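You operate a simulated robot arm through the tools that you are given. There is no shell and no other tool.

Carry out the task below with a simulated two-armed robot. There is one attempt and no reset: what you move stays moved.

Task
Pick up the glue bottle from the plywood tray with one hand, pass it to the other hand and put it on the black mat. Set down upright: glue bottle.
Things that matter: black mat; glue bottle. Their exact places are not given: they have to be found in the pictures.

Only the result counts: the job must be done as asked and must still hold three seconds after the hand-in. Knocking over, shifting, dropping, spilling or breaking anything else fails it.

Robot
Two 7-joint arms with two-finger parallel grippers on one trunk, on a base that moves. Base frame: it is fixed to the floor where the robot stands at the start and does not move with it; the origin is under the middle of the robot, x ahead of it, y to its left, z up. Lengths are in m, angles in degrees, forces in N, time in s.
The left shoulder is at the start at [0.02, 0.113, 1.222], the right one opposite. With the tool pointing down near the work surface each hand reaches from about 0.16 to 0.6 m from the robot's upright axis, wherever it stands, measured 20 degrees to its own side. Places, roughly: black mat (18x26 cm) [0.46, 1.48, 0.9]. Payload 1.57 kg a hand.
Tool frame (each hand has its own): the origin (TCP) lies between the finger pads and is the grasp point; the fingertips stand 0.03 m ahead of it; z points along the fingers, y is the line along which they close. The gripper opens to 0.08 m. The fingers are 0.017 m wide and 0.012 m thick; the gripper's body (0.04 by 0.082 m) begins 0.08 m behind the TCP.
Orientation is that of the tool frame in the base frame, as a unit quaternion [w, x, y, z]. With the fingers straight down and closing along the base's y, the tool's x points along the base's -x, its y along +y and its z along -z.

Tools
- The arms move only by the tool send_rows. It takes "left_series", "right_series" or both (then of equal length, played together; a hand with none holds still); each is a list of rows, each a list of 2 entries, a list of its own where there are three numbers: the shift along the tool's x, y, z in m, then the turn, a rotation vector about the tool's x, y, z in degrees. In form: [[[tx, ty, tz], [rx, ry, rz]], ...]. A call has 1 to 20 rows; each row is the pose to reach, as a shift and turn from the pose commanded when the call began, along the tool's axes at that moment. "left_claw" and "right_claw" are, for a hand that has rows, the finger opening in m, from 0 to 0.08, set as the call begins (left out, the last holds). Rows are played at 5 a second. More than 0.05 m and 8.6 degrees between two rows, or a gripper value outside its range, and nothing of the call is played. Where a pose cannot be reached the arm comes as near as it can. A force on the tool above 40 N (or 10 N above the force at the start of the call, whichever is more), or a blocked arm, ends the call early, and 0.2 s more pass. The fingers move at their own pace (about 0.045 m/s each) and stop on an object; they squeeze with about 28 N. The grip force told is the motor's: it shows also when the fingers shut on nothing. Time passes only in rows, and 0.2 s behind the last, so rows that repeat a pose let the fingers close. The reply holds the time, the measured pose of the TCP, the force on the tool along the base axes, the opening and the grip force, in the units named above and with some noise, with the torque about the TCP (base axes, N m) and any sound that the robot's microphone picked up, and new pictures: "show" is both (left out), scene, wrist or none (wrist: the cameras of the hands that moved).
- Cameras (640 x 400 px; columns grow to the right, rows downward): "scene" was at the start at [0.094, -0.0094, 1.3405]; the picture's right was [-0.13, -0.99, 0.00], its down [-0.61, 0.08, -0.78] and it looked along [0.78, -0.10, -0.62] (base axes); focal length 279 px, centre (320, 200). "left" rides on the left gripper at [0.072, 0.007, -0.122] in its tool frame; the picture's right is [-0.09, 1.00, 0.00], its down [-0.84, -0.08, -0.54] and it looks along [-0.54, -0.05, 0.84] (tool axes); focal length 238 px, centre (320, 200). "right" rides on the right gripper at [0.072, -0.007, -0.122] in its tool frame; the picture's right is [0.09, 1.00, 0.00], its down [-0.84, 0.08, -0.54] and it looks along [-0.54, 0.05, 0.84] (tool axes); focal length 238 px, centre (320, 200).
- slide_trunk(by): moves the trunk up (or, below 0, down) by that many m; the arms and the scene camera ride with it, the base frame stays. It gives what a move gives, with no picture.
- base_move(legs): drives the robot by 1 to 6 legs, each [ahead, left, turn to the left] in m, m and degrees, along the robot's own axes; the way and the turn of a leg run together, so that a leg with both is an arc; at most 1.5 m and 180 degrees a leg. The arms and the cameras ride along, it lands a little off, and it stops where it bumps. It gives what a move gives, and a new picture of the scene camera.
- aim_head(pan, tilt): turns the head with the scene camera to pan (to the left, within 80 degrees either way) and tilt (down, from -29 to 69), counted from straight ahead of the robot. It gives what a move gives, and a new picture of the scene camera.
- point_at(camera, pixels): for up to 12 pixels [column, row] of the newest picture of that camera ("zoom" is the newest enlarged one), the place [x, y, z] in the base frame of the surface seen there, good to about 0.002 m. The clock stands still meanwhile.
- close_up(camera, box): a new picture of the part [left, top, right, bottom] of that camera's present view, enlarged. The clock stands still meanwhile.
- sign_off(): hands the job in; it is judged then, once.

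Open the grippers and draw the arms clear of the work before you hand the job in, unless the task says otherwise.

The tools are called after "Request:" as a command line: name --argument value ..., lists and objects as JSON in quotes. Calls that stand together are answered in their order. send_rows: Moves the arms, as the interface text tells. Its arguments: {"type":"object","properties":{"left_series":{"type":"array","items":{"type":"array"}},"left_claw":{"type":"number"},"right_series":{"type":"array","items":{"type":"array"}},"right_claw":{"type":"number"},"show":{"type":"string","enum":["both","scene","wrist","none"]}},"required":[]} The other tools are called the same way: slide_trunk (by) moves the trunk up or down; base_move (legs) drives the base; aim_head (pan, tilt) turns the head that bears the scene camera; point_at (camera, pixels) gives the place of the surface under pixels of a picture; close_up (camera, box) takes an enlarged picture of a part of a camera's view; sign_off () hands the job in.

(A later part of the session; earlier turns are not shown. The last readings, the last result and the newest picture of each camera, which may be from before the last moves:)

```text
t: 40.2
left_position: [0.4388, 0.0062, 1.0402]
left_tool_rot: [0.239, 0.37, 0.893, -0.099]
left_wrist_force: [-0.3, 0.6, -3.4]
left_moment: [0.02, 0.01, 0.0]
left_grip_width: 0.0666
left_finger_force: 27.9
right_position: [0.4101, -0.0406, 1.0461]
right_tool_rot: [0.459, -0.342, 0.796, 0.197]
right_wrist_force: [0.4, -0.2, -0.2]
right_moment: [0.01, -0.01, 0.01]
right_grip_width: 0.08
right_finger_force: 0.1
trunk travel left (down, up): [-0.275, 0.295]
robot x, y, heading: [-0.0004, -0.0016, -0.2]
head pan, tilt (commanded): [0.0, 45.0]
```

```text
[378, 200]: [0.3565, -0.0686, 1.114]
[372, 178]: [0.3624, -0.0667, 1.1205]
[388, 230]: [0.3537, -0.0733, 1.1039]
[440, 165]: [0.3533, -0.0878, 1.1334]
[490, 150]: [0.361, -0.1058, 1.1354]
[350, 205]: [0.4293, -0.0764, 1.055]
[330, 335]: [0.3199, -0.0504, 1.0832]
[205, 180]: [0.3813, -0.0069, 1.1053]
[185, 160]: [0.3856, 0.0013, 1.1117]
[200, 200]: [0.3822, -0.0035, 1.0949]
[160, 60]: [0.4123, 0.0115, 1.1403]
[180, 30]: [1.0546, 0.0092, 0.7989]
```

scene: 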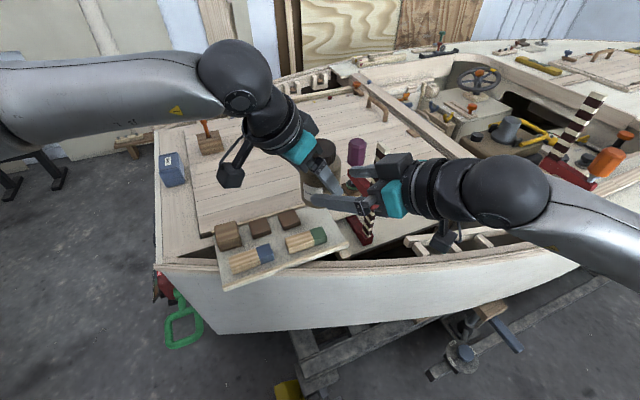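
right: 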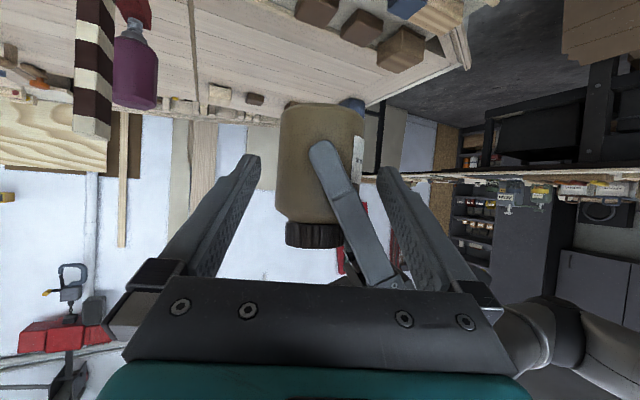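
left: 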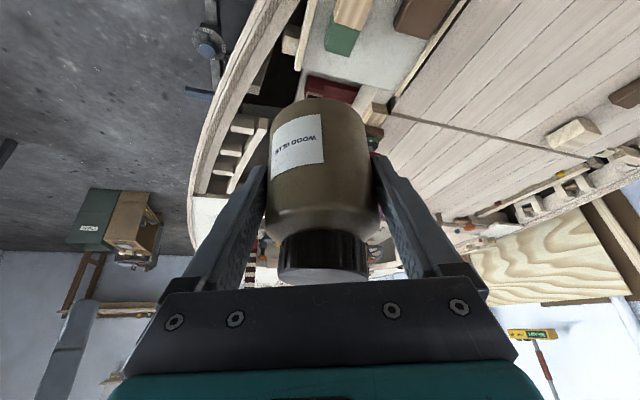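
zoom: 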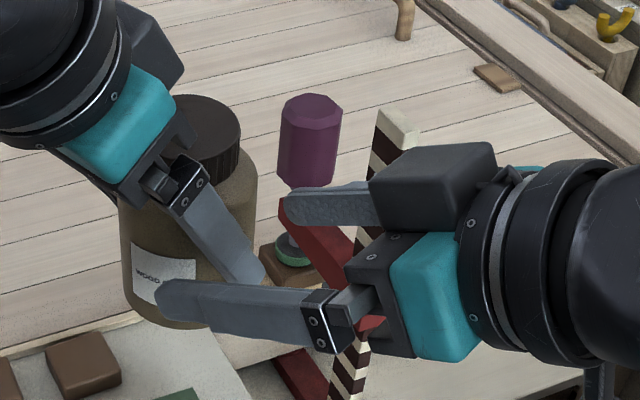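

The palm box and left knuckle stay more than 1 cm apart at the final pose by these measurements. I'll advance the remaining 4.3 cm slowly so the right fingers straddle the jar.

Request:
send_rows --right_series '[[[0, 0, 0.009], [0, 0, 0]], [[0, 0, 0.018], [0, 0, 0]], [[0, 0, 0.027], [0, 0, 0]], [[0, 0, 0.036], [0, 0, 0]], [[0, 0, 0.043], [0, 0, 0]], [[0, 0, 0.043], [0, 0, 0]]]' --right_claw 0.08 --show "both"

Request:
close_up --camera "right" --box '[220, 70, 420, 250]'

Request:
point_at --camera "zoom" --pixels '[[180, 230], [170, 260], [460, 255], [470, 280], [250, 200], [230, 200], [280, 200], [400, 150], [330, 250]]'

Request:
close_up --camera "scene" --box '[270, 110, 450, 230]'

```text
t: 41.6
left_position: [0.4394, 0.0062, 1.0412]
left_tool_rot: [0.239, 0.369, 0.893, -0.098]
left_wrist_force: [-0.4, 0.1, -3.5]
left_moment: [0.03, 0.02, -0.05]
left_grip_width: 0.0667
left_finger_force: 28.2
right_position: [0.4342, -0.0118, 1.0221]
right_tool_rot: [0.459, -0.342, 0.795, 0.198]
right_wrist_force: [0.0, 0.2, 0.3]
right_moment: [0.01, 0.03, 0.01]
right_grip_width: 0.0803
right_finger_force: 0.1
trunk travel left (down, up): [-0.275, 0.295]
robot x, y, heading: [0.0017, -0.0014, 0.1]
head pan, tilt (commanded): [0.0, 45.0]
```

scene: 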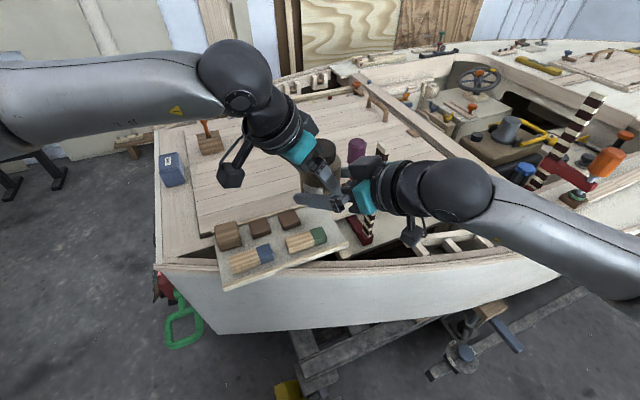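
right: 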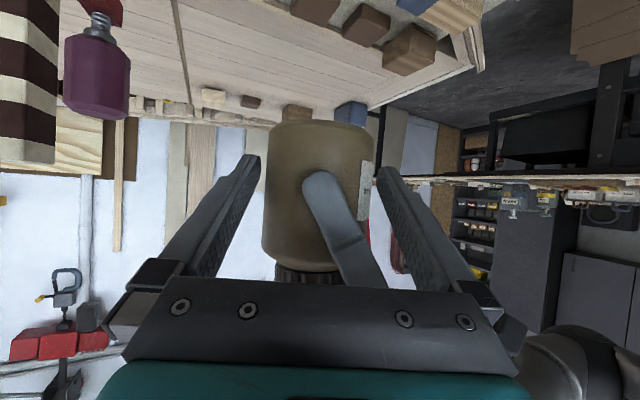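

```text
2.22 times, centred on (320, 160) of right
```

zoom: 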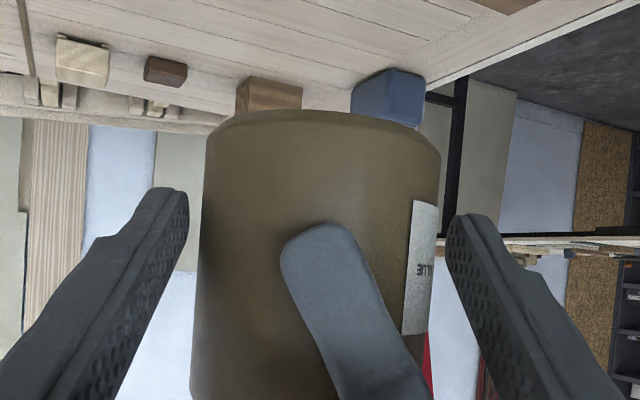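

```text
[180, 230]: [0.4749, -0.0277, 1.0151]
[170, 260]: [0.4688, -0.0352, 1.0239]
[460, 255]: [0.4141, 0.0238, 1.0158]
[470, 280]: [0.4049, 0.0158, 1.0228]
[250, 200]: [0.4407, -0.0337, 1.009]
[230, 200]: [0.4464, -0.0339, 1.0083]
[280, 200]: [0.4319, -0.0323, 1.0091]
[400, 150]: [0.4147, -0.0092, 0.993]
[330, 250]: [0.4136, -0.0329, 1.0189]
```

```text
3.33 times, centred on (360, 170) of scene
```

zoom: 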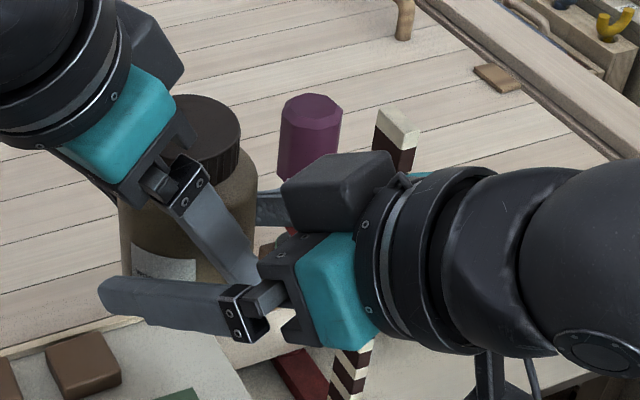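

The right fingers straddle the jar with their midline within 1 mm of its axis. I'll close the right gripper while the left keeps holding.

Request:
send_rows --right_series '[[[0, 0, 0], [0, 0, 0]], [[0, 0, 0], [0, 0, 0]], [[0, 0, 0], [0, 0, 0]], [[0, 0, 0], [0, 0, 0]], [[0, 0, 0], [0, 0, 0]]]' --right_claw 0.05 --show "wrist"

Request:
close_up --camera "left" --box '[220, 90, 420, 290]'

```text
t: 42.8
left_position: [0.4399, 0.007, 1.0401]
left_tool_rot: [0.238, 0.37, 0.893, -0.098]
left_wrist_force: [-5.0, 2.1, -1.1]
left_moment: [0.15, 0.19, 0.0]
left_grip_width: 0.067
left_finger_force: 28.0
right_position: [0.4351, -0.0123, 1.024]
right_tool_rot: [0.459, -0.341, 0.796, 0.196]
right_wrist_force: [4.7, -1.8, -0.7]
right_moment: [-0.17, -0.08, -0.06]
right_grip_width: 0.0669
right_finger_force: 27.9
trunk travel left (down, up): [-0.275, 0.295]
robot x, y, heading: [0.0007, 0.0001, 0.0]
head pan, tilt (commanded): [0.0, 45.0]
```

right: 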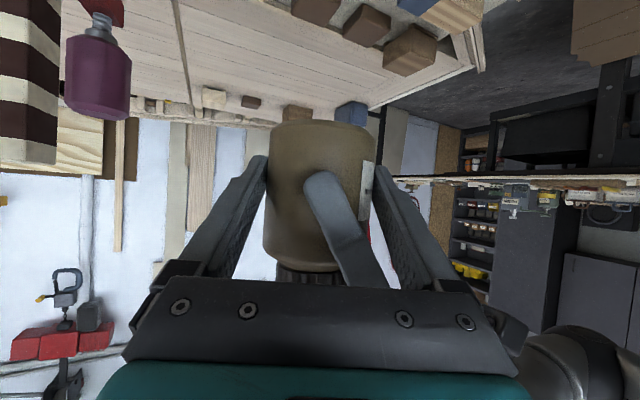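

```text
2.00 times, centred on (320, 190) of left
```

zoom: 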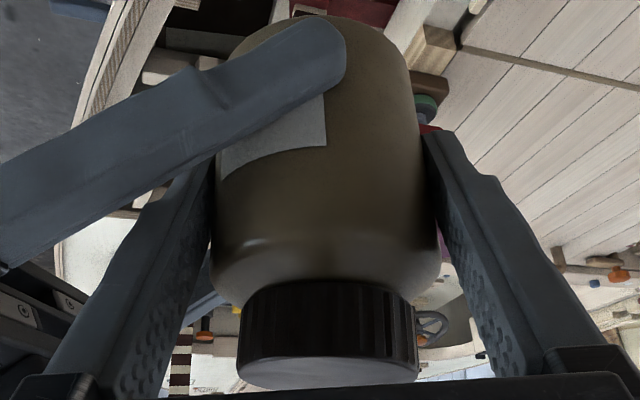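

Both hands now hold the jar (each about 0.067 m at 28 N) with only 5 N between them. I'll open the left gripper in place to leave the jar in the right hand.

Request:
send_rows --left_series '[[[0, 0, 0], [0, 0, 0]], [[0, 0, 0], [0, 0, 0]], [[0, 0, 0], [0, 0, 0]], [[0, 0, 0], [0, 0, 0]]]' --left_claw 0.08 --show "both"

Request:
close_up --camera "left" --box '[220, 90, 420, 290]'

```text
t: 43.8
left_position: [0.4397, 0.0062, 1.0398]
left_tool_rot: [0.239, 0.37, 0.892, -0.099]
left_wrist_force: [-0.4, 0.1, -0.3]
left_moment: [0.0, -0.03, -0.01]
left_grip_width: 0.0799
left_finger_force: 0.1
right_position: [0.4351, -0.0113, 1.0242]
right_tool_rot: [0.46, -0.341, 0.796, 0.197]
right_wrist_force: [-0.4, -0.2, -0.7]
right_moment: [-0.03, 0.01, 0.02]
right_grip_width: 0.0671
right_finger_force: 27.9
trunk travel left (down, up): [-0.275, 0.295]
robot x, y, heading: [-0.0005, -0.0003, -0.1]
head pan, tilt (commanded): [0.0, 45.0]
```

scene: 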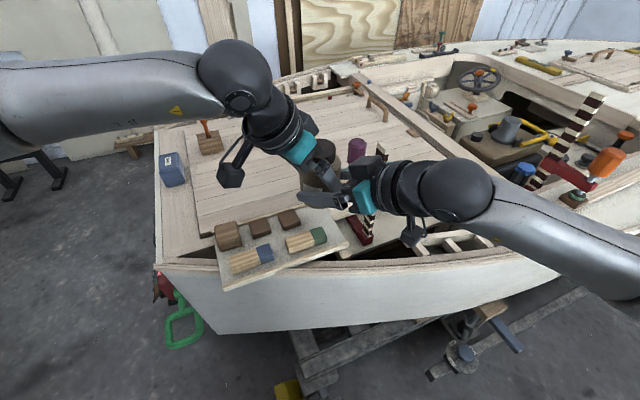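
left: 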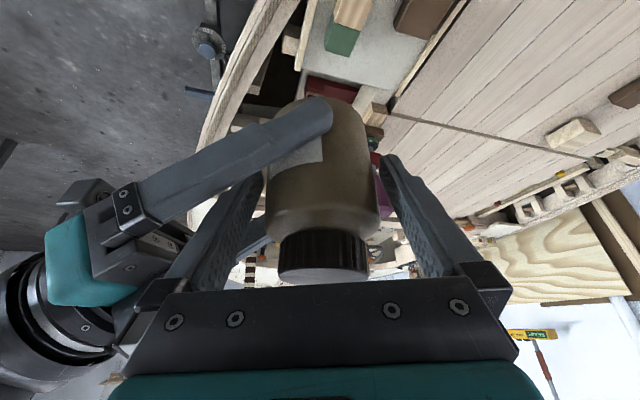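

```text
2.00 times, centred on (320, 190) of left
```

zoom: 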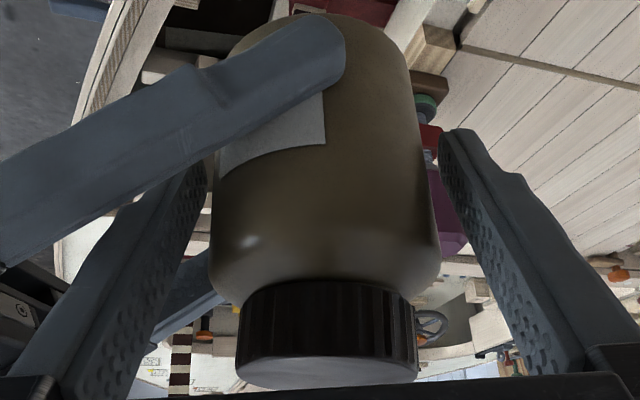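

The left fingers are clear of the jar on both sides and the right grip holds at 28 N. I'll raise the left hand straight up 10 cm, away from the cap.

Request:
send_rows --left_series '[[[-0.005, 0, -0.0087], [0, 0, 0]], [[-0.0125, 0, -0.0217], [0, 0, 0]], [[-0.02, 0, -0.0346], [0, 0, 0]], [[-0.0275, 0, -0.0476], [0, 0, 0]], [[-0.035, 0, -0.0606], [0, 0, 0]], [[-0.0425, 0, -0.0736], [0, 0, 0]], [[-0.05, 0, -0.0866], [0, 0, 0]], [[-0.05, 0, -0.0866], [0, 0, 0]]]' --left_claw 0.08 --show "both"

Request:
close_up --camera "scene" --box '[270, 110, 450, 230]'

```text
t: 45.6
left_position: [0.4413, 0.0073, 1.1389]
left_tool_rot: [0.24, 0.369, 0.893, -0.099]
left_wrist_force: [0.3, 0.1, 0.5]
left_moment: [-0.02, -0.02, -0.02]
left_grip_width: 0.0799
left_finger_force: 0.1
right_position: [0.4346, -0.0114, 1.0235]
right_tool_rot: [0.459, -0.342, 0.796, 0.198]
right_wrist_force: [-0.9, -1.1, -0.7]
right_moment: [-0.09, 0.04, -0.02]
right_grip_width: 0.0676
right_finger_force: 28.0
trunk travel left (down, up): [-0.275, 0.295]
robot x, y, heading: [0.0007, 0.0004, -0.2]
head pan, tilt (commanded): [0.0, 45.0]
```

scene: 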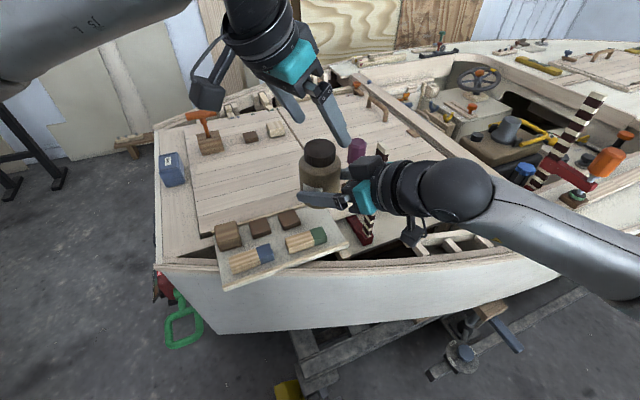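
left: 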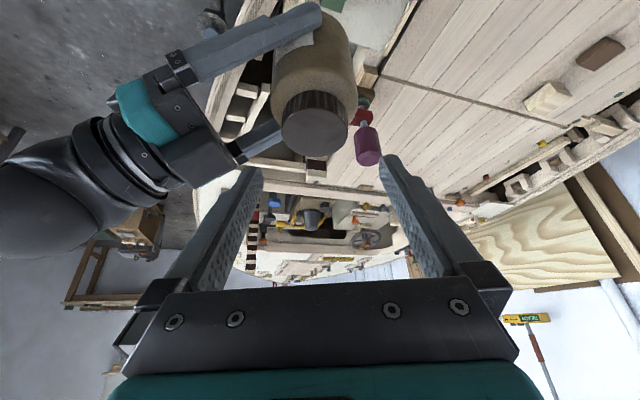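

```text
3.33 times, centred on (360, 170) of scene
```

zoom: 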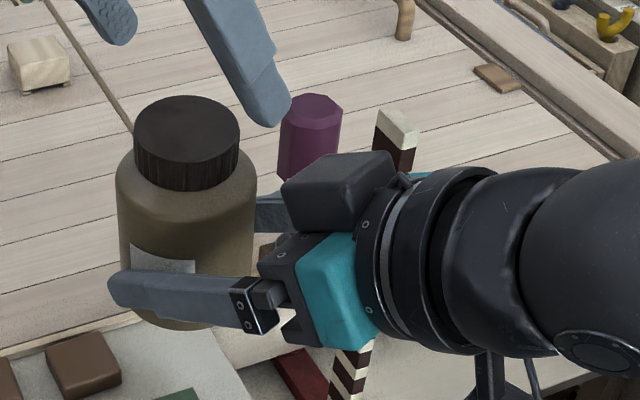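

The right hand alone holds the jar upright with the cap on. I'll draw the left hand away up-left to a travel pose, and measure the hull's left corner for the drive.

Request:
send_rows --left_series '[[[0.0, 0.01, -0.02], [0, 0, 0]], [[0.005, 0.015, -0.05], [0, 0, 0]], [[0.01, 0.02, -0.08], [0, 0, 0]], [[0.02, 0.02, -0.11], [0, 0, 0]], [[0.04, 0.02, -0.14], [0, 0, 0]], [[0.06, 0.02, -0.16], [0, 0, 0]], [[0.08, 0.02, -0.17], [0, 0, 0]], [[0.08, 0.02, -0.17], [0, 0, 0]]]' --left_claw 0.08 --show "scene"

Request:
point_at --camera "scene" --pixels '[[158, 265], [155, 200], [158, 150], [175, 330], [163, 285], [220, 285], [300, 272], [420, 266], [560, 240], [220, 333], [290, 390], [440, 375]]'

```text
t: 47.4
left_position: [0.3454, 0.1302, 1.249]
left_tool_rot: [0.239, 0.37, 0.892, -0.099]
left_wrist_force: [-0.3, -0.4, -0.1]
left_moment: [0.0, -0.01, 0.02]
left_grip_width: 0.0798
left_finger_force: 0.0
right_position: [0.4352, -0.01, 1.0227]
right_tool_rot: [0.46, -0.342, 0.796, 0.197]
right_wrist_force: [0.3, -0.6, 0.6]
right_moment: [-0.08, 0.06, -0.02]
right_grip_width: 0.0672
right_finger_force: 27.9
trunk travel left (down, up): [-0.275, 0.295]
robot x, y, heading: [0.0026, -0.0001, -0.1]
head pan, tilt (commanded): [0.0, 45.0]
```

scene: 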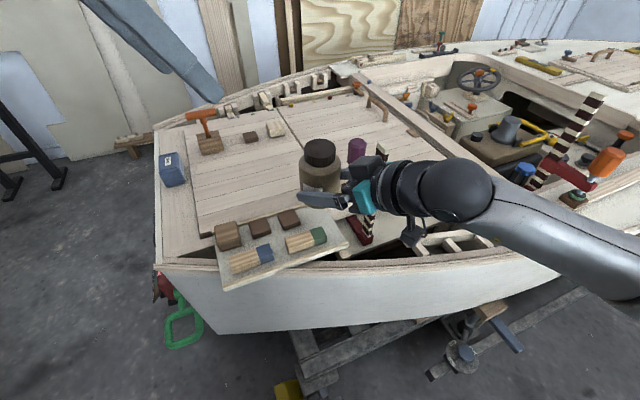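

```text
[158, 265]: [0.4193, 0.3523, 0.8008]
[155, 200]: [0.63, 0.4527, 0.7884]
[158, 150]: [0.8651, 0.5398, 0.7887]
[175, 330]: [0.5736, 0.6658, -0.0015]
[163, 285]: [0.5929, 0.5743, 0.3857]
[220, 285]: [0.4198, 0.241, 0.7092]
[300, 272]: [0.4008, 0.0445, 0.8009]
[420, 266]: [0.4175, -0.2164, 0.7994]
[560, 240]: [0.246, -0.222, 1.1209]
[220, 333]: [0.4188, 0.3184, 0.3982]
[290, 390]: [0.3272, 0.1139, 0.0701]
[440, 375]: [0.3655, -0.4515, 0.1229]
```

The hull's left corner is at [0.42, 0.35] and clamps stick out to about y 0.6 near x 0.59. I'll look left and down to see the floor space between hull and table.

Request:
aim_head --pan 55 --tilt 42

```text
t: 48.7
left_position: [0.3479, 0.1305, 1.2484]
left_tool_rot: [0.238, 0.37, 0.892, -0.1]
left_wrist_force: [-0.3, -0.9, -0.3]
left_moment: [-0.01, 0.02, -0.02]
left_grip_width: 0.08
left_finger_force: 0.0
right_position: [0.4344, -0.0112, 1.0226]
right_tool_rot: [0.459, -0.342, 0.796, 0.198]
right_wrist_force: [0.3, -0.5, 0.2]
right_moment: [-0.03, 0.06, 0.01]
right_grip_width: 0.0672
right_finger_force: 27.7
trunk travel left (down, up): [-0.275, 0.295]
robot x, y, heading: [0.0012, -0.0011, -0.1]
head pan, tilt (commanded): [55.0, 42.0]
```

scene: 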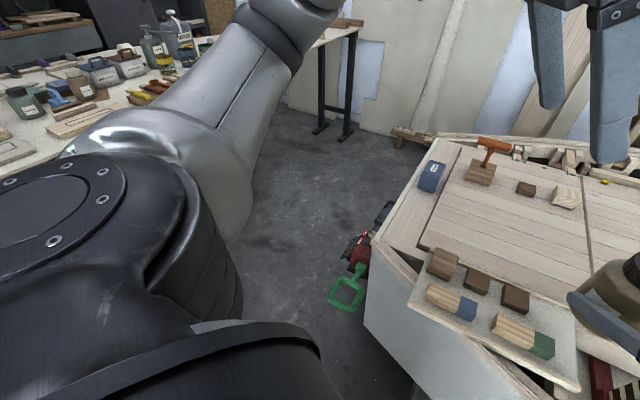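

The floor between is clear except a red/green stand by the hull at (350,280). I'll measure its outer points and the floor line under the table.

Request:
point_at --camera "scene" --pixels '[[332, 292], [358, 308], [362, 270], [355, 245], [385, 210], [330, 130], [348, 140], [320, 60], [280, 200], [260, 300], [300, 350], [372, 205]]'

```text
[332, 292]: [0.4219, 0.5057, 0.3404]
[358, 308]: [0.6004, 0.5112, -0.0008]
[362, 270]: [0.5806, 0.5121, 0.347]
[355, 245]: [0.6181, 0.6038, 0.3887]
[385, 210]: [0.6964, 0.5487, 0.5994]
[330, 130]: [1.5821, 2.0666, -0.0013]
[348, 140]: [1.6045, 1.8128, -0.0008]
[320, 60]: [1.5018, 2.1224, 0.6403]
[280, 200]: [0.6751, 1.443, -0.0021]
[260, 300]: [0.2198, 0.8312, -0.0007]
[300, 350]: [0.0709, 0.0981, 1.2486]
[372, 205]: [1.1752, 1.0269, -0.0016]
```

The green handle reaches [0.42, 0.51] and the vise [0.62, 0.60], so I'll keep the base well off them. First a short straight back-off to see how gently the base moves the jar.

Request:
base_move --legs '[[-0.15, 0, 0]]'

Request:
close_up --camera "right" --box '[220, 90, 420, 290]'

```text
t: 50.0
left_position: [0.1933, 0.13, 1.2497]
left_tool_rot: [0.24, 0.368, 0.893, -0.099]
left_wrist_force: [0.9, -0.3, -0.5]
left_moment: [0.02, -0.02, 0.0]
left_grip_width: 0.0799
left_finger_force: 0.1
right_position: [0.2825, -0.0108, 1.0241]
right_tool_rot: [0.459, -0.343, 0.795, 0.198]
right_wrist_force: [-0.2, 0.0, -0.1]
right_moment: [-0.03, 0.02, 0.0]
right_grip_width: 0.0669
right_finger_force: 27.6
trunk travel left (down, up): [-0.275, 0.295]
robot x, y, heading: [-0.1495, -0.0002, 0.3]
head pan, tilt (commanded): [55.0, 42.0]
```

scene: 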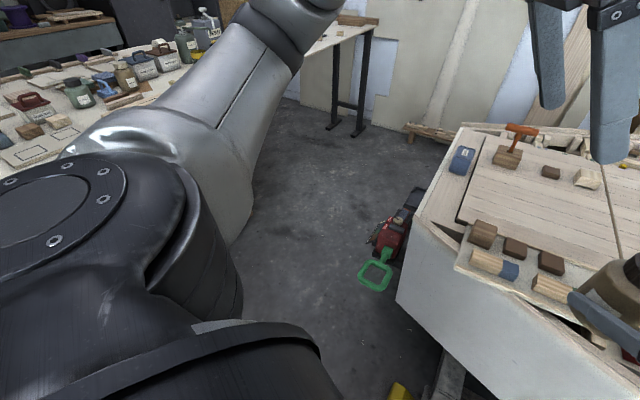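

```text
2.00 times, centred on (320, 190) of right
```

zoom: 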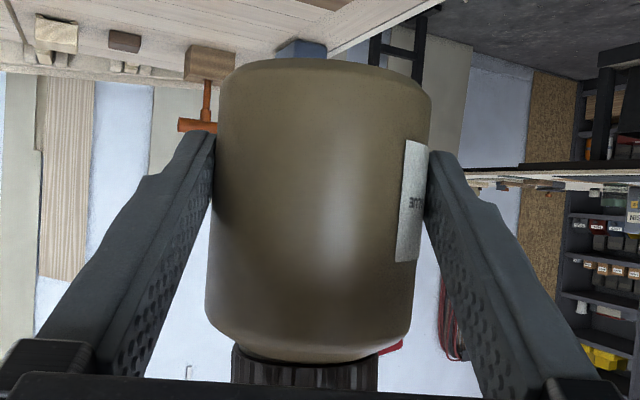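

The back-off was gentle and the grip is unchanged. I'll raise the trunk 15 cm so the jar and hands pass above everything on the table, then check the cap with the scene camera.

Request:
slide_trunk --by 0.15

Request:
aim_head --pan 0 --tilt 45

Request:
close_up --camera "scene" --box '[250, 90, 430, 230]'

```text
t: 51.8
left_position: [0.1951, 0.1305, 1.3988]
left_tool_rot: [0.239, 0.369, 0.893, -0.099]
left_wrist_force: [-0.1, -0.3, -0.5]
left_moment: [0.03, 0.02, 0.02]
left_grip_width: 0.08
left_finger_force: 0.0
right_position: [0.2838, -0.011, 1.1732]
right_tool_rot: [0.459, -0.342, 0.796, 0.198]
right_wrist_force: [-0.8, -0.9, -3.7]
right_moment: [-0.05, 0.06, -0.02]
right_grip_width: 0.067
right_finger_force: 28.4
trunk travel left (down, up): [-0.425, 0.145]
robot x, y, heading: [-0.1543, -0.0007, 0.3]
head pan, tilt (commanded): [55.0, 42.0]
```

```text
t: 53.0
left_position: [0.1958, 0.1306, 1.3996]
left_tool_rot: [0.239, 0.369, 0.892, -0.1]
left_wrist_force: [-1.1, 0.8, 0.9]
left_moment: [0.02, 0.03, -0.04]
left_grip_width: 0.0801
left_finger_force: 0.1
right_position: [0.2841, -0.011, 1.1726]
right_tool_rot: [0.46, -0.342, 0.796, 0.197]
right_wrist_force: [-0.2, -0.4, -2.8]
right_moment: [-0.08, 0.01, 0.04]
right_grip_width: 0.0671
right_finger_force: 28.1
trunk travel left (down, up): [-0.425, 0.145]
robot x, y, heading: [-0.153, 0.0009, -0.2]
head pan, tilt (commanded): [0.0, 45.0]
```

scene: 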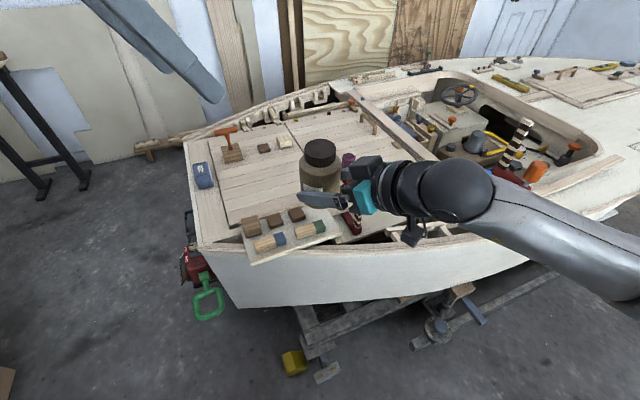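

```text
2.86 times, centred on (340, 160) of scene
```

zoom: 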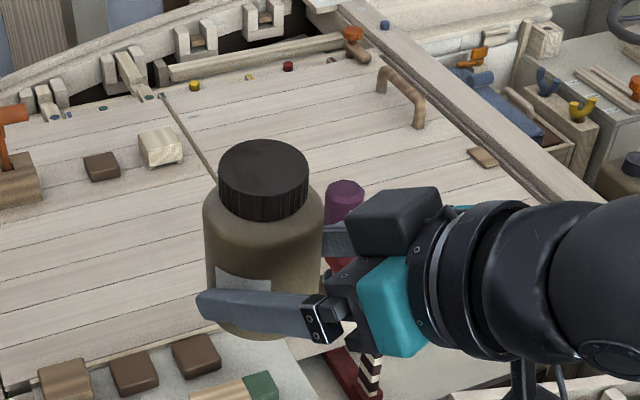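

The cap is still on and the jar weighs about 2.8 N in the right hand. Now I'll strafe left 0.42 m, away from the hull corner.

Request:
base_move --legs '[[0, 0.42, 0]]'

```text
t: 55.6
left_position: [0.1942, 0.5494, 1.3991]
left_tool_rot: [0.24, 0.368, 0.893, -0.099]
left_wrist_force: [-0.1, 0.5, 0.3]
left_moment: [0.01, -0.01, 0.0]
left_grip_width: 0.0801
left_finger_force: 0.0
right_position: [0.2834, 0.4064, 1.1724]
right_tool_rot: [0.458, -0.342, 0.796, 0.197]
right_wrist_force: [0.2, 0.4, -3.4]
right_moment: [-0.08, 0.07, 0.0]
right_grip_width: 0.0668
right_finger_force: 28.2
trunk travel left (down, up): [-0.425, 0.145]
robot x, y, heading: [-0.1485, 0.4207, 0.1]
head pan, tilt (commanded): [0.0, 45.0]
```

scene: 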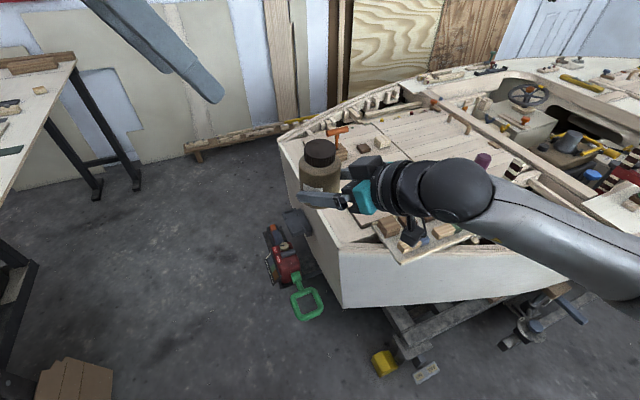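

The robot is at [−0.15, 0.42]. A brown stack on the floor at (75,380) and a table leg at (15,280) are near the path, so I'll measure them.

Request:
point_at --camera "scene" --pixels '[[75, 380], [112, 368], [60, 360], [105, 398], [35, 265], [15, 300], [100, 185], [5, 380], [25, 375], [300, 300], [270, 240], [150, 300]]'

Request:
aim_head --pan 50 --tilt 45

```text
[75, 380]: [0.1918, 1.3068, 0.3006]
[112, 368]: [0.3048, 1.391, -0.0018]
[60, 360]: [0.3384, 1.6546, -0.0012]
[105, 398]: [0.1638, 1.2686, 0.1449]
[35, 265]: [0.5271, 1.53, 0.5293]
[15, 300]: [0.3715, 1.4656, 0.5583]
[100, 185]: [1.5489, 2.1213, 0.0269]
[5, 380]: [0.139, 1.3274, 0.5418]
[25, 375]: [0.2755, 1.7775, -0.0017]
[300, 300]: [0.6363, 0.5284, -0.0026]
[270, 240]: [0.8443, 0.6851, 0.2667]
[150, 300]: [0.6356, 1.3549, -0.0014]
```

```text
t: 56.8
left_position: [0.1948, 0.5499, 1.3999]
left_tool_rot: [0.238, 0.37, 0.893, -0.099]
left_wrist_force: [0.9, 0.2, -0.3]
left_moment: [0.01, 0.01, -0.02]
left_grip_width: 0.0798
left_finger_force: 0.1
right_position: [0.284, 0.4067, 1.1728]
right_tool_rot: [0.458, -0.342, 0.796, 0.197]
right_wrist_force: [-0.2, 0.1, -2.4]
right_moment: [-0.04, 0.02, 0.0]
right_grip_width: 0.0669
right_finger_force: 28.0
trunk travel left (down, up): [-0.425, 0.145]
robot x, y, heading: [-0.1516, 0.417, 0.1]
head pan, tilt (commanded): [50.0, 45.0]
```

scene: 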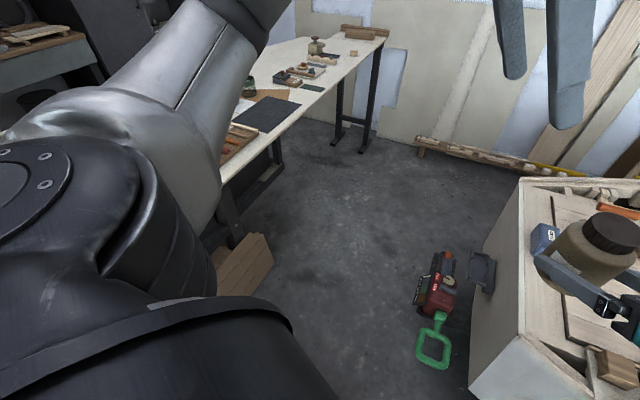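

Everything under the table lies inside its edge, so the turning place is clear. I'll turn left 111° in place to face the table square on.

Request:
base_move --legs '[[0, 0, 56], [0, 0, 55]]'

Request:
aim_head --pan -20 --tilt 45

```text
t: 62.2
left_position: [-0.4005, 0.6938, 1.3997]
left_tool_rot: [0.217, -0.529, 0.808, 0.142]
left_wrist_force: [-0.9, 0.0, -0.3]
left_moment: [-0.01, 0.01, -0.01]
left_grip_width: 0.0798
left_finger_force: 0.1
right_position: [-0.3012, 0.8268, 1.1717]
right_tool_rot: [-0.095, 0.85, -0.165, -0.491]
right_wrist_force: [0.8, -0.3, -3.7]
right_moment: [-0.01, -0.05, 0.0]
right_grip_width: 0.0668
right_finger_force: 27.4
trunk travel left (down, up): [-0.425, 0.145]
robot x, y, heading: [-0.1529, 0.4159, 111.5]
head pan, tilt (commanded): [50.0, 45.0]
```

scene: 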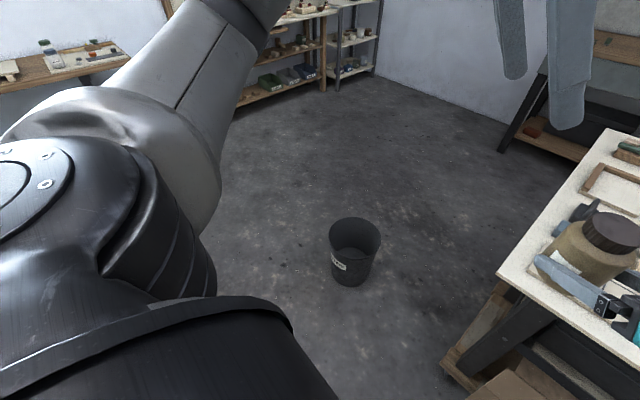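

```text
t: 63.6
left_position: [-0.3997, 0.6933, 1.3999]
left_tool_rot: [0.216, -0.529, 0.808, 0.142]
left_wrist_force: [-0.4, 0.4, -0.5]
left_moment: [0.02, 0.0, -0.01]
left_grip_width: 0.0798
left_finger_force: 0.1
right_position: [-0.3005, 0.8277, 1.1736]
right_tool_rot: [-0.095, 0.851, -0.165, -0.49]
right_wrist_force: [1.0, 0.5, -3.1]
right_moment: [-0.04, 0.0, 0.03]
right_grip_width: 0.0669
right_finger_force: 28.2
trunk travel left (down, up): [-0.425, 0.145]
robot x, y, heading: [-0.1527, 0.4195, 111.7]
head pan, tilt (commanded): [-20.0, 45.0]
```

scene: 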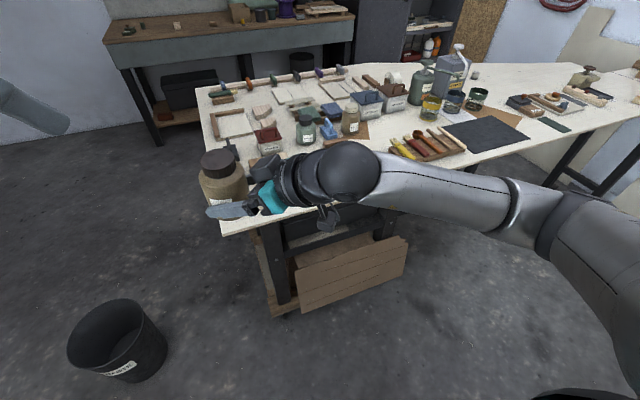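

The robot now faces the table at heading 111.6°. A board leans out below the table at (350,270) and a table leg stands at (275,260); I'll measure them against my planned path.

Request:
point_at --camera "scene" --pixels '[[302, 312], [405, 266], [350, 290], [278, 308], [300, 260], [405, 240], [225, 230], [485, 135], [470, 150], [525, 130], [385, 235], [430, 225]]'

Request:
close_up --camera "scene" --box '[360, 80, 560, 190]'

```text
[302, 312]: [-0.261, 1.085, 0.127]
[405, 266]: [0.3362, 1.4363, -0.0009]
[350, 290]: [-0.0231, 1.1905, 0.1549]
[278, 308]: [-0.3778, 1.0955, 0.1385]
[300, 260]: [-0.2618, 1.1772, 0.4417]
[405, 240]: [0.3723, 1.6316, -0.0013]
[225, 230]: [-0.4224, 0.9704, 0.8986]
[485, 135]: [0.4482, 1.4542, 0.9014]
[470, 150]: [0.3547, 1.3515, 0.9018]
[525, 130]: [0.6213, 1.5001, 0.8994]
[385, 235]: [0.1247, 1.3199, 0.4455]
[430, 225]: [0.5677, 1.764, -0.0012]
```

```text
3.20 times, centred on (460, 135) of scene
```

zoom: 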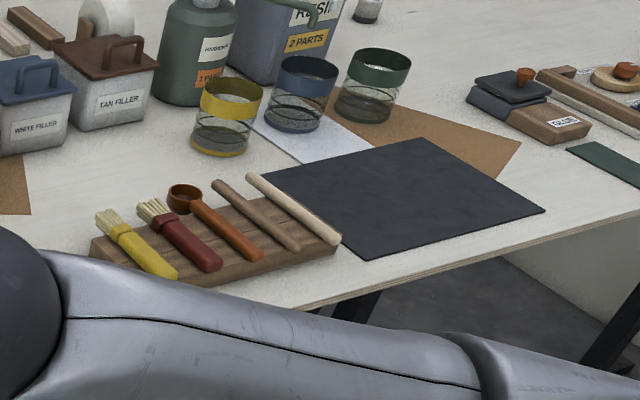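

The leaning board's foot is inside the table line. This view shows the whole mat, so I'll measure its corners and nearby items precisely.

Request:
point_at --camera "zoom" --pixels '[[266, 173], [367, 256], [541, 212], [440, 141], [403, 200], [335, 240], [330, 225], [255, 180], [320, 305], [300, 140], [365, 115], [215, 155]]'

```text
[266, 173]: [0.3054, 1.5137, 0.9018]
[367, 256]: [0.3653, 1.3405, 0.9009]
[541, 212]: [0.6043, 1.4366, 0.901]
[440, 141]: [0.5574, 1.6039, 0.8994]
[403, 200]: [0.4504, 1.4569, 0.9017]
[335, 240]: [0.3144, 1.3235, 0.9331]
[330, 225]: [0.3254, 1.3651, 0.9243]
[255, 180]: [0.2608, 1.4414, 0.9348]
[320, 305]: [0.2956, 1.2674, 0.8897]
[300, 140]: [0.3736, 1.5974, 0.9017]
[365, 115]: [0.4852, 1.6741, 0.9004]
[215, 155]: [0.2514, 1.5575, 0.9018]
```

The mat centre is [0.458, 1.474], top z 0.9015, and the table edge is 0.13 m in front of it. I'll move ahead 0.25 m to the corridor's middle, then strafe right in stages.

Request:
base_move --legs '[[0.25, 0, 0], [0, -0.45, 0]]'

Request:
close_up --camera "scene" --box '[180, 120, 400, 260]'

```text
t: 67.7
left_position: [-0.0839, 1.0872, 1.399]
left_tool_rot: [0.217, -0.525, 0.81, 0.141]
left_wrist_force: [1.4, 0.4, 0.2]
left_moment: [-0.05, 0.0, 0.03]
left_grip_width: 0.08
left_finger_force: 0.0
right_position: [0.0163, 1.2203, 1.1742]
right_tool_rot: [-0.098, 0.849, -0.17, -0.49]
right_wrist_force: [-0.5, -0.5, -3.1]
right_moment: [-0.03, -0.01, 0.01]
right_grip_width: 0.0668
right_finger_force: 28.2
trunk travel left (down, up): [-0.425, 0.145]
robot x, y, heading: [0.1568, 0.8094, 111.1]
head pan, tilt (commanded): [-20.0, 45.0]
```

scene: 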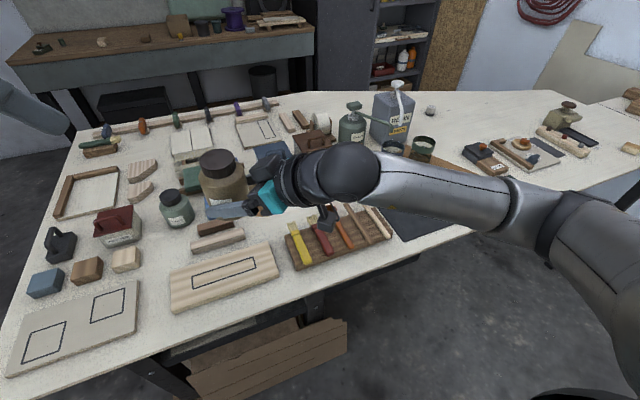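

```text
2.86 times, centred on (290, 190) of scene
```

zoom: 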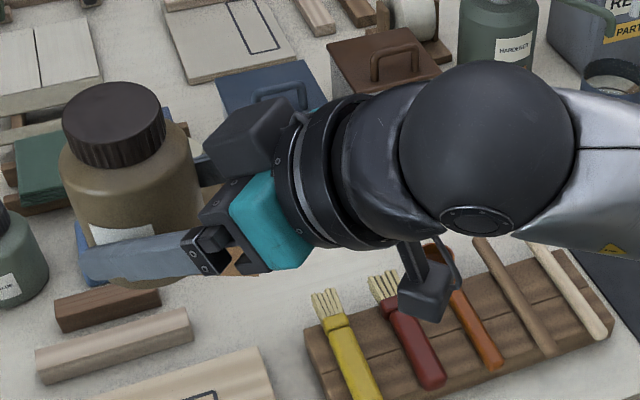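

The robot is at [0.157, 0.809] with the jar steady above the table. I'll strafe the remaining 0.44 m to the right.

Request:
base_move --legs '[[0.0, -0.44, 0.6]]'

Request:
close_up --camera "scene" --box '[160, 100, 420, 280]'

```text
t: 70.3
left_position: [0.3221, 1.2448, 1.4003]
left_tool_rot: [0.216, -0.532, 0.806, 0.143]
left_wrist_force: [-0.2, 0.2, -0.6]
left_moment: [-0.01, -0.03, 0.05]
left_grip_width: 0.0799
left_finger_force: 0.0
right_position: [0.4214, 1.3797, 1.1728]
right_tool_rot: [-0.094, 0.851, -0.164, -0.49]
right_wrist_force: [0.7, 0.5, -3.7]
right_moment: [-0.03, -0.03, 0.02]
right_grip_width: 0.0667
right_finger_force: 28.5
trunk travel left (down, up): [-0.425, 0.145]
robot x, y, heading: [0.5731, 0.973, 111.7]
head pan, tilt (commanded): [-20.0, 45.0]
```

scene: 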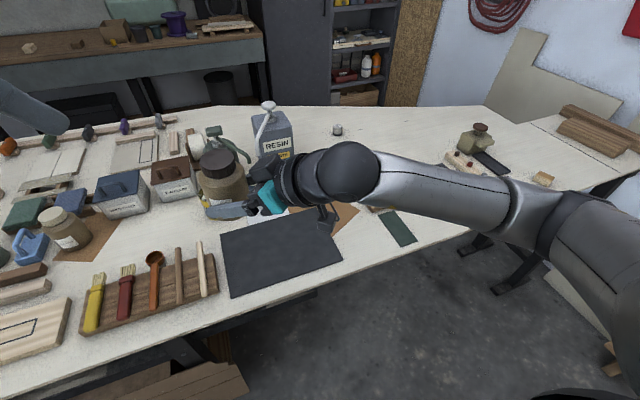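

```text
2.22 times, centred on (290, 190) of scene
```

zoom: 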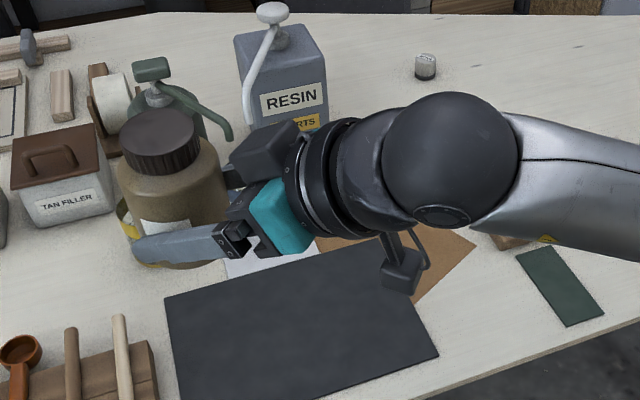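

The robot is at [0.573, 0.973] facing the table, jar axis about [0.406, 1.386]. Before lowering, I'll check the height of the right forearm and elbow above the table and the items below them.

Request:
point_at --camera "scene" --pixels '[[350, 165], [430, 185], [500, 205], [560, 215], [600, 240], [327, 220], [280, 255], [232, 295], [338, 263], [395, 225], [220, 160], [222, 190]]'

```text
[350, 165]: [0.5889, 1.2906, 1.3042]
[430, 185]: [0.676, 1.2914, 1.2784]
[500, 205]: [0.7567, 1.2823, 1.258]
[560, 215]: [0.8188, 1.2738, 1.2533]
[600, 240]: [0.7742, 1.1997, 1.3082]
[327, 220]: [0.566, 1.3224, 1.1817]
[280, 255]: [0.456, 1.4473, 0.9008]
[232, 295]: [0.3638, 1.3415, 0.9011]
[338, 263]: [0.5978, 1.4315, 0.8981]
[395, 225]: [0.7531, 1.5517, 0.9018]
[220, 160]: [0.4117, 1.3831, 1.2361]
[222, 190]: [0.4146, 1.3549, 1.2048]
```

The forearm and camera are outside or above the table edge with enough height for lowering. I'll shift the jar by arm to above the mat centre, in small smooth steps.

Request:
send_rows --right_series '[[[0.0004, -0.005, -0.0007], [0, 0, 0]], [[0.0012, -0.015, -0.002], [0, 0, 0]], [[0.0021, -0.0275, -0.0037], [0, 0, 0]], [[0.0032, -0.042, -0.0056], [0, 0, 0]], [[0.0044, -0.0565, -0.0075], [0, 0, 0]], [[0.0055, -0.071, -0.0095], [0, 0, 0]], [[0.0065, -0.0845, -0.0113], [0, 0, 0]], [[0.0074, -0.0955, -0.0128], [0, 0, 0]], [[0.0078, -0.101, -0.0135], [0, 0, 0]], [[0.0078, -0.101, -0.0135], [0, 0, 0]]]' --right_claw 0.05 --show "both"

```text
t: 72.5
left_position: [0.3212, 1.2441, 1.3989]
left_tool_rot: [0.216, -0.532, 0.806, 0.143]
left_wrist_force: [-0.3, -0.4, 0.3]
left_moment: [-0.01, 0.02, 0.0]
left_grip_width: 0.0802
left_finger_force: 0.1
right_position: [0.4735, 1.469, 1.1734]
right_tool_rot: [-0.095, 0.851, -0.165, -0.489]
right_wrist_force: [-0.4, 0.3, -3.6]
right_moment: [-0.02, -0.04, -0.02]
right_grip_width: 0.0666
right_finger_force: 28.5
trunk travel left (down, up): [-0.425, 0.145]
robot x, y, heading: [0.5717, 0.9699, 111.7]
head pan, tilt (commanded): [-20.0, 45.0]
```

scene: 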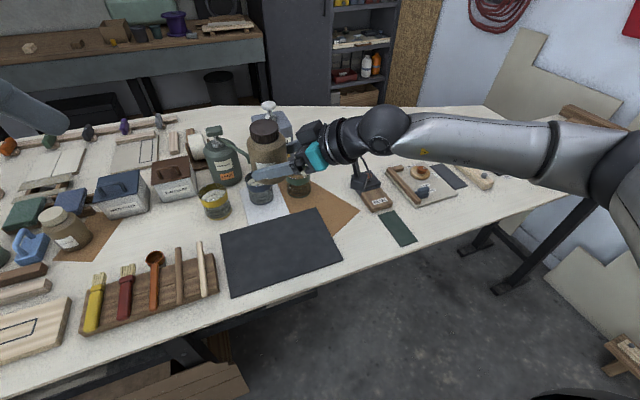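
right: 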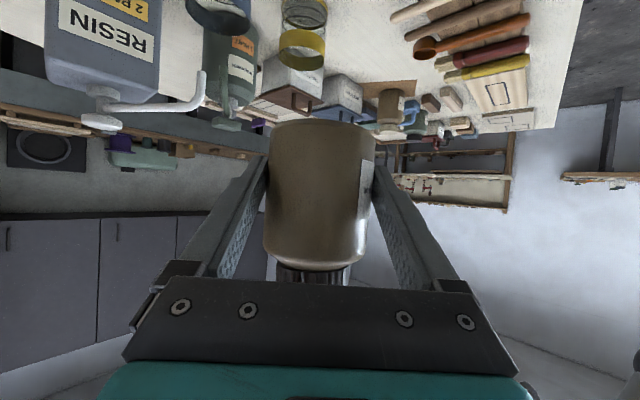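

The jar axis is now above [0.458, 1.475], the mat centre. I'll check the left forearm's height at (30,105), then lower the trunk in stages.

Request:
point_at --camera "scene" --pixels '[[30, 105], [55, 120], [10, 95], [380, 130], [480, 135], [560, 140], [365, 180], [265, 130], [265, 160]]'

Request:
slide_trunk --by -0.13

Request:
aim_head --pan -5 --tilt 45

```text
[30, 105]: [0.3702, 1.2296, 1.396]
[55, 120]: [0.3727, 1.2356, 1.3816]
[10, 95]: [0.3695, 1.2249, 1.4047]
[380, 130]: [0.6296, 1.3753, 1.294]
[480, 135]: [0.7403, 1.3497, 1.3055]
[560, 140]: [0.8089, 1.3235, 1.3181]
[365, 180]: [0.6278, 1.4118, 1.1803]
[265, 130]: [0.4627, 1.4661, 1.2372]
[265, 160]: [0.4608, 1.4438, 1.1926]
```

```text
t: 74.1
left_position: [0.3216, 1.2444, 1.2697]
left_tool_rot: [0.216, -0.532, 0.806, 0.143]
left_wrist_force: [-0.7, -0.5, -0.3]
left_moment: [-0.02, -0.03, 0.0]
left_grip_width: 0.0801
left_finger_force: 0.0
right_position: [0.4732, 1.4696, 1.0438]
right_tool_rot: [-0.095, 0.851, -0.164, -0.49]
right_wrist_force: [-1.0, -0.7, -3.9]
right_moment: [-0.04, -0.02, 0.0]
right_grip_width: 0.0668
right_finger_force: 27.9
trunk travel left (down, up): [-0.295, 0.275]
robot x, y, heading: [0.5715, 0.9711, 111.8]
head pan, tilt (commanded): [-20.0, 45.0]
```

```text
t: 74.9
left_position: [0.3223, 1.2438, 1.2697]
left_tool_rot: [0.217, -0.531, 0.807, 0.142]
left_wrist_force: [0.6, 0.6, 0.1]
left_moment: [0.01, -0.01, 0.02]
left_grip_width: 0.0798
left_finger_force: 0.1
right_position: [0.4738, 1.4693, 1.0434]
right_tool_rot: [-0.094, 0.851, -0.164, -0.49]
right_wrist_force: [0.2, 0.4, -2.9]
right_moment: [-0.04, -0.02, -0.01]
right_grip_width: 0.0668
right_finger_force: 28.2
trunk travel left (down, up): [-0.295, 0.275]
robot x, y, heading: [0.5692, 0.9717, 111.7]
head pan, tilt (commanded): [-5.0, 45.0]
```

scene: 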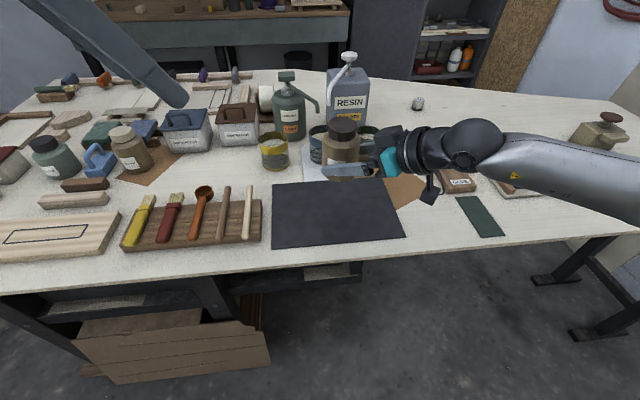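

The jar base is about 0.10 m above the mat. I'll lower the trunk another 8 cm and then inspect uprightness and clearance.

Request:
slide_trunk --by -0.08

Request:
close_up --camera "scene" --box '[260, 110, 480, 270]'

Request:
close_up --camera "right" --box '[200, 60, 440, 290]'

```text
t: 76.1
left_position: [0.3216, 1.2442, 1.1891]
left_tool_rot: [0.216, -0.532, 0.806, 0.143]
left_wrist_force: [0.4, 0.8, 0.0]
left_moment: [0.01, 0.01, 0.0]
left_grip_width: 0.08
left_finger_force: 0.2
right_position: [0.4739, 1.4683, 0.9634]
right_tool_rot: [-0.095, 0.851, -0.164, -0.49]
right_wrist_force: [0.2, -1.9, -3.3]
right_moment: [0.0, -0.03, 0.0]
right_grip_width: 0.0667
right_finger_force: 28.3
trunk travel left (down, up): [-0.215, 0.355]
robot x, y, heading: [0.5728, 0.9734, 111.8]
head pan, tilt (commanded): [-5.0, 45.0]
```

```text
2.50 times, centred on (370, 190) of scene
```

zoom: 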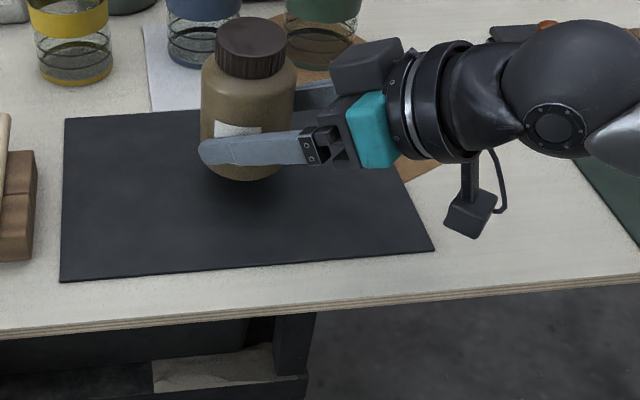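

```text
1.74 times, centred on (320, 175) of right
```

zoom: 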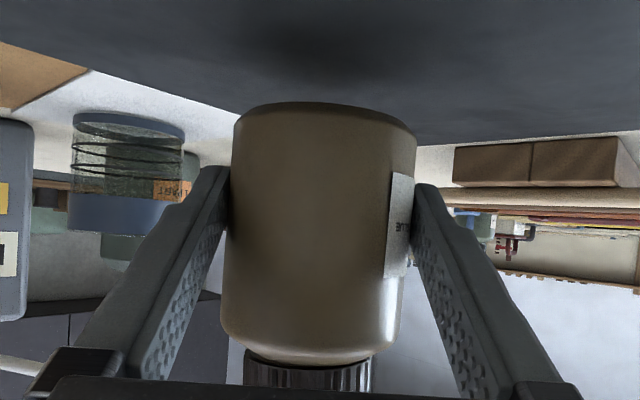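

The jar hangs about 2 cm above the mat near its centre, the camera housing clear of the table. I'll measure the jar's bottom edge and the camera housing height.

Request:
close_up --camera "scene" --box '[310, 110, 470, 220]'

Request:
point_at --camera "zoom" --pixels '[[205, 250], [205, 258], [205, 264], [180, 255], [230, 258], [205, 300], [530, 330], [560, 300], [205, 20], [205, 60], [165, 50], [250, 50]]'

```text
3.64 times, centred on (390, 165) of scene
```

zoom: 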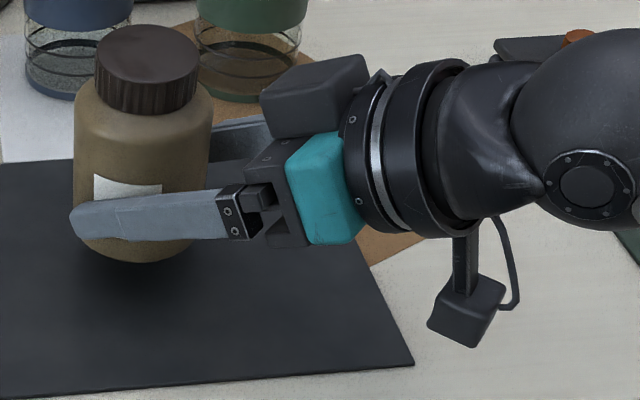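

```text
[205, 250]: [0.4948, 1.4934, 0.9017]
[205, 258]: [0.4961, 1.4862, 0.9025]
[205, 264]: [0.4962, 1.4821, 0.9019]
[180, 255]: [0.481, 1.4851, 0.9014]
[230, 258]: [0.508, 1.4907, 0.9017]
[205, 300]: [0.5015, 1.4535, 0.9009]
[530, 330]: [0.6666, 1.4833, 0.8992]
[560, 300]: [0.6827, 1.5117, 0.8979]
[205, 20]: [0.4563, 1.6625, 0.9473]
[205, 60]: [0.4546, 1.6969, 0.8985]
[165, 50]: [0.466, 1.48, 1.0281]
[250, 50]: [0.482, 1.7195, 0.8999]
```

I picked pixels off the jar; its bottom is at zoom (143,258). I'll query again there.

Request:
point_at --camera "zoom" --pixels '[[135, 252], [135, 258], [135, 261], [135, 268], [110, 250], [165, 254], [465, 342], [455, 325], [148, 30], [148, 75], [105, 55], [192, 55]]'

```text
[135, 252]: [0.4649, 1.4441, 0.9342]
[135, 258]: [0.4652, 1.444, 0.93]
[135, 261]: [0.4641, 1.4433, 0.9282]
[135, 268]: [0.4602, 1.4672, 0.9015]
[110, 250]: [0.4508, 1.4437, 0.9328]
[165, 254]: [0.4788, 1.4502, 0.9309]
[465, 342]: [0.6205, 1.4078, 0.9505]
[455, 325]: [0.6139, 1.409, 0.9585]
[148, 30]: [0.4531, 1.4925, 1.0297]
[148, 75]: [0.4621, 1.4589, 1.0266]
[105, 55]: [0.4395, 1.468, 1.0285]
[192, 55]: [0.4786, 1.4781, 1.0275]
```

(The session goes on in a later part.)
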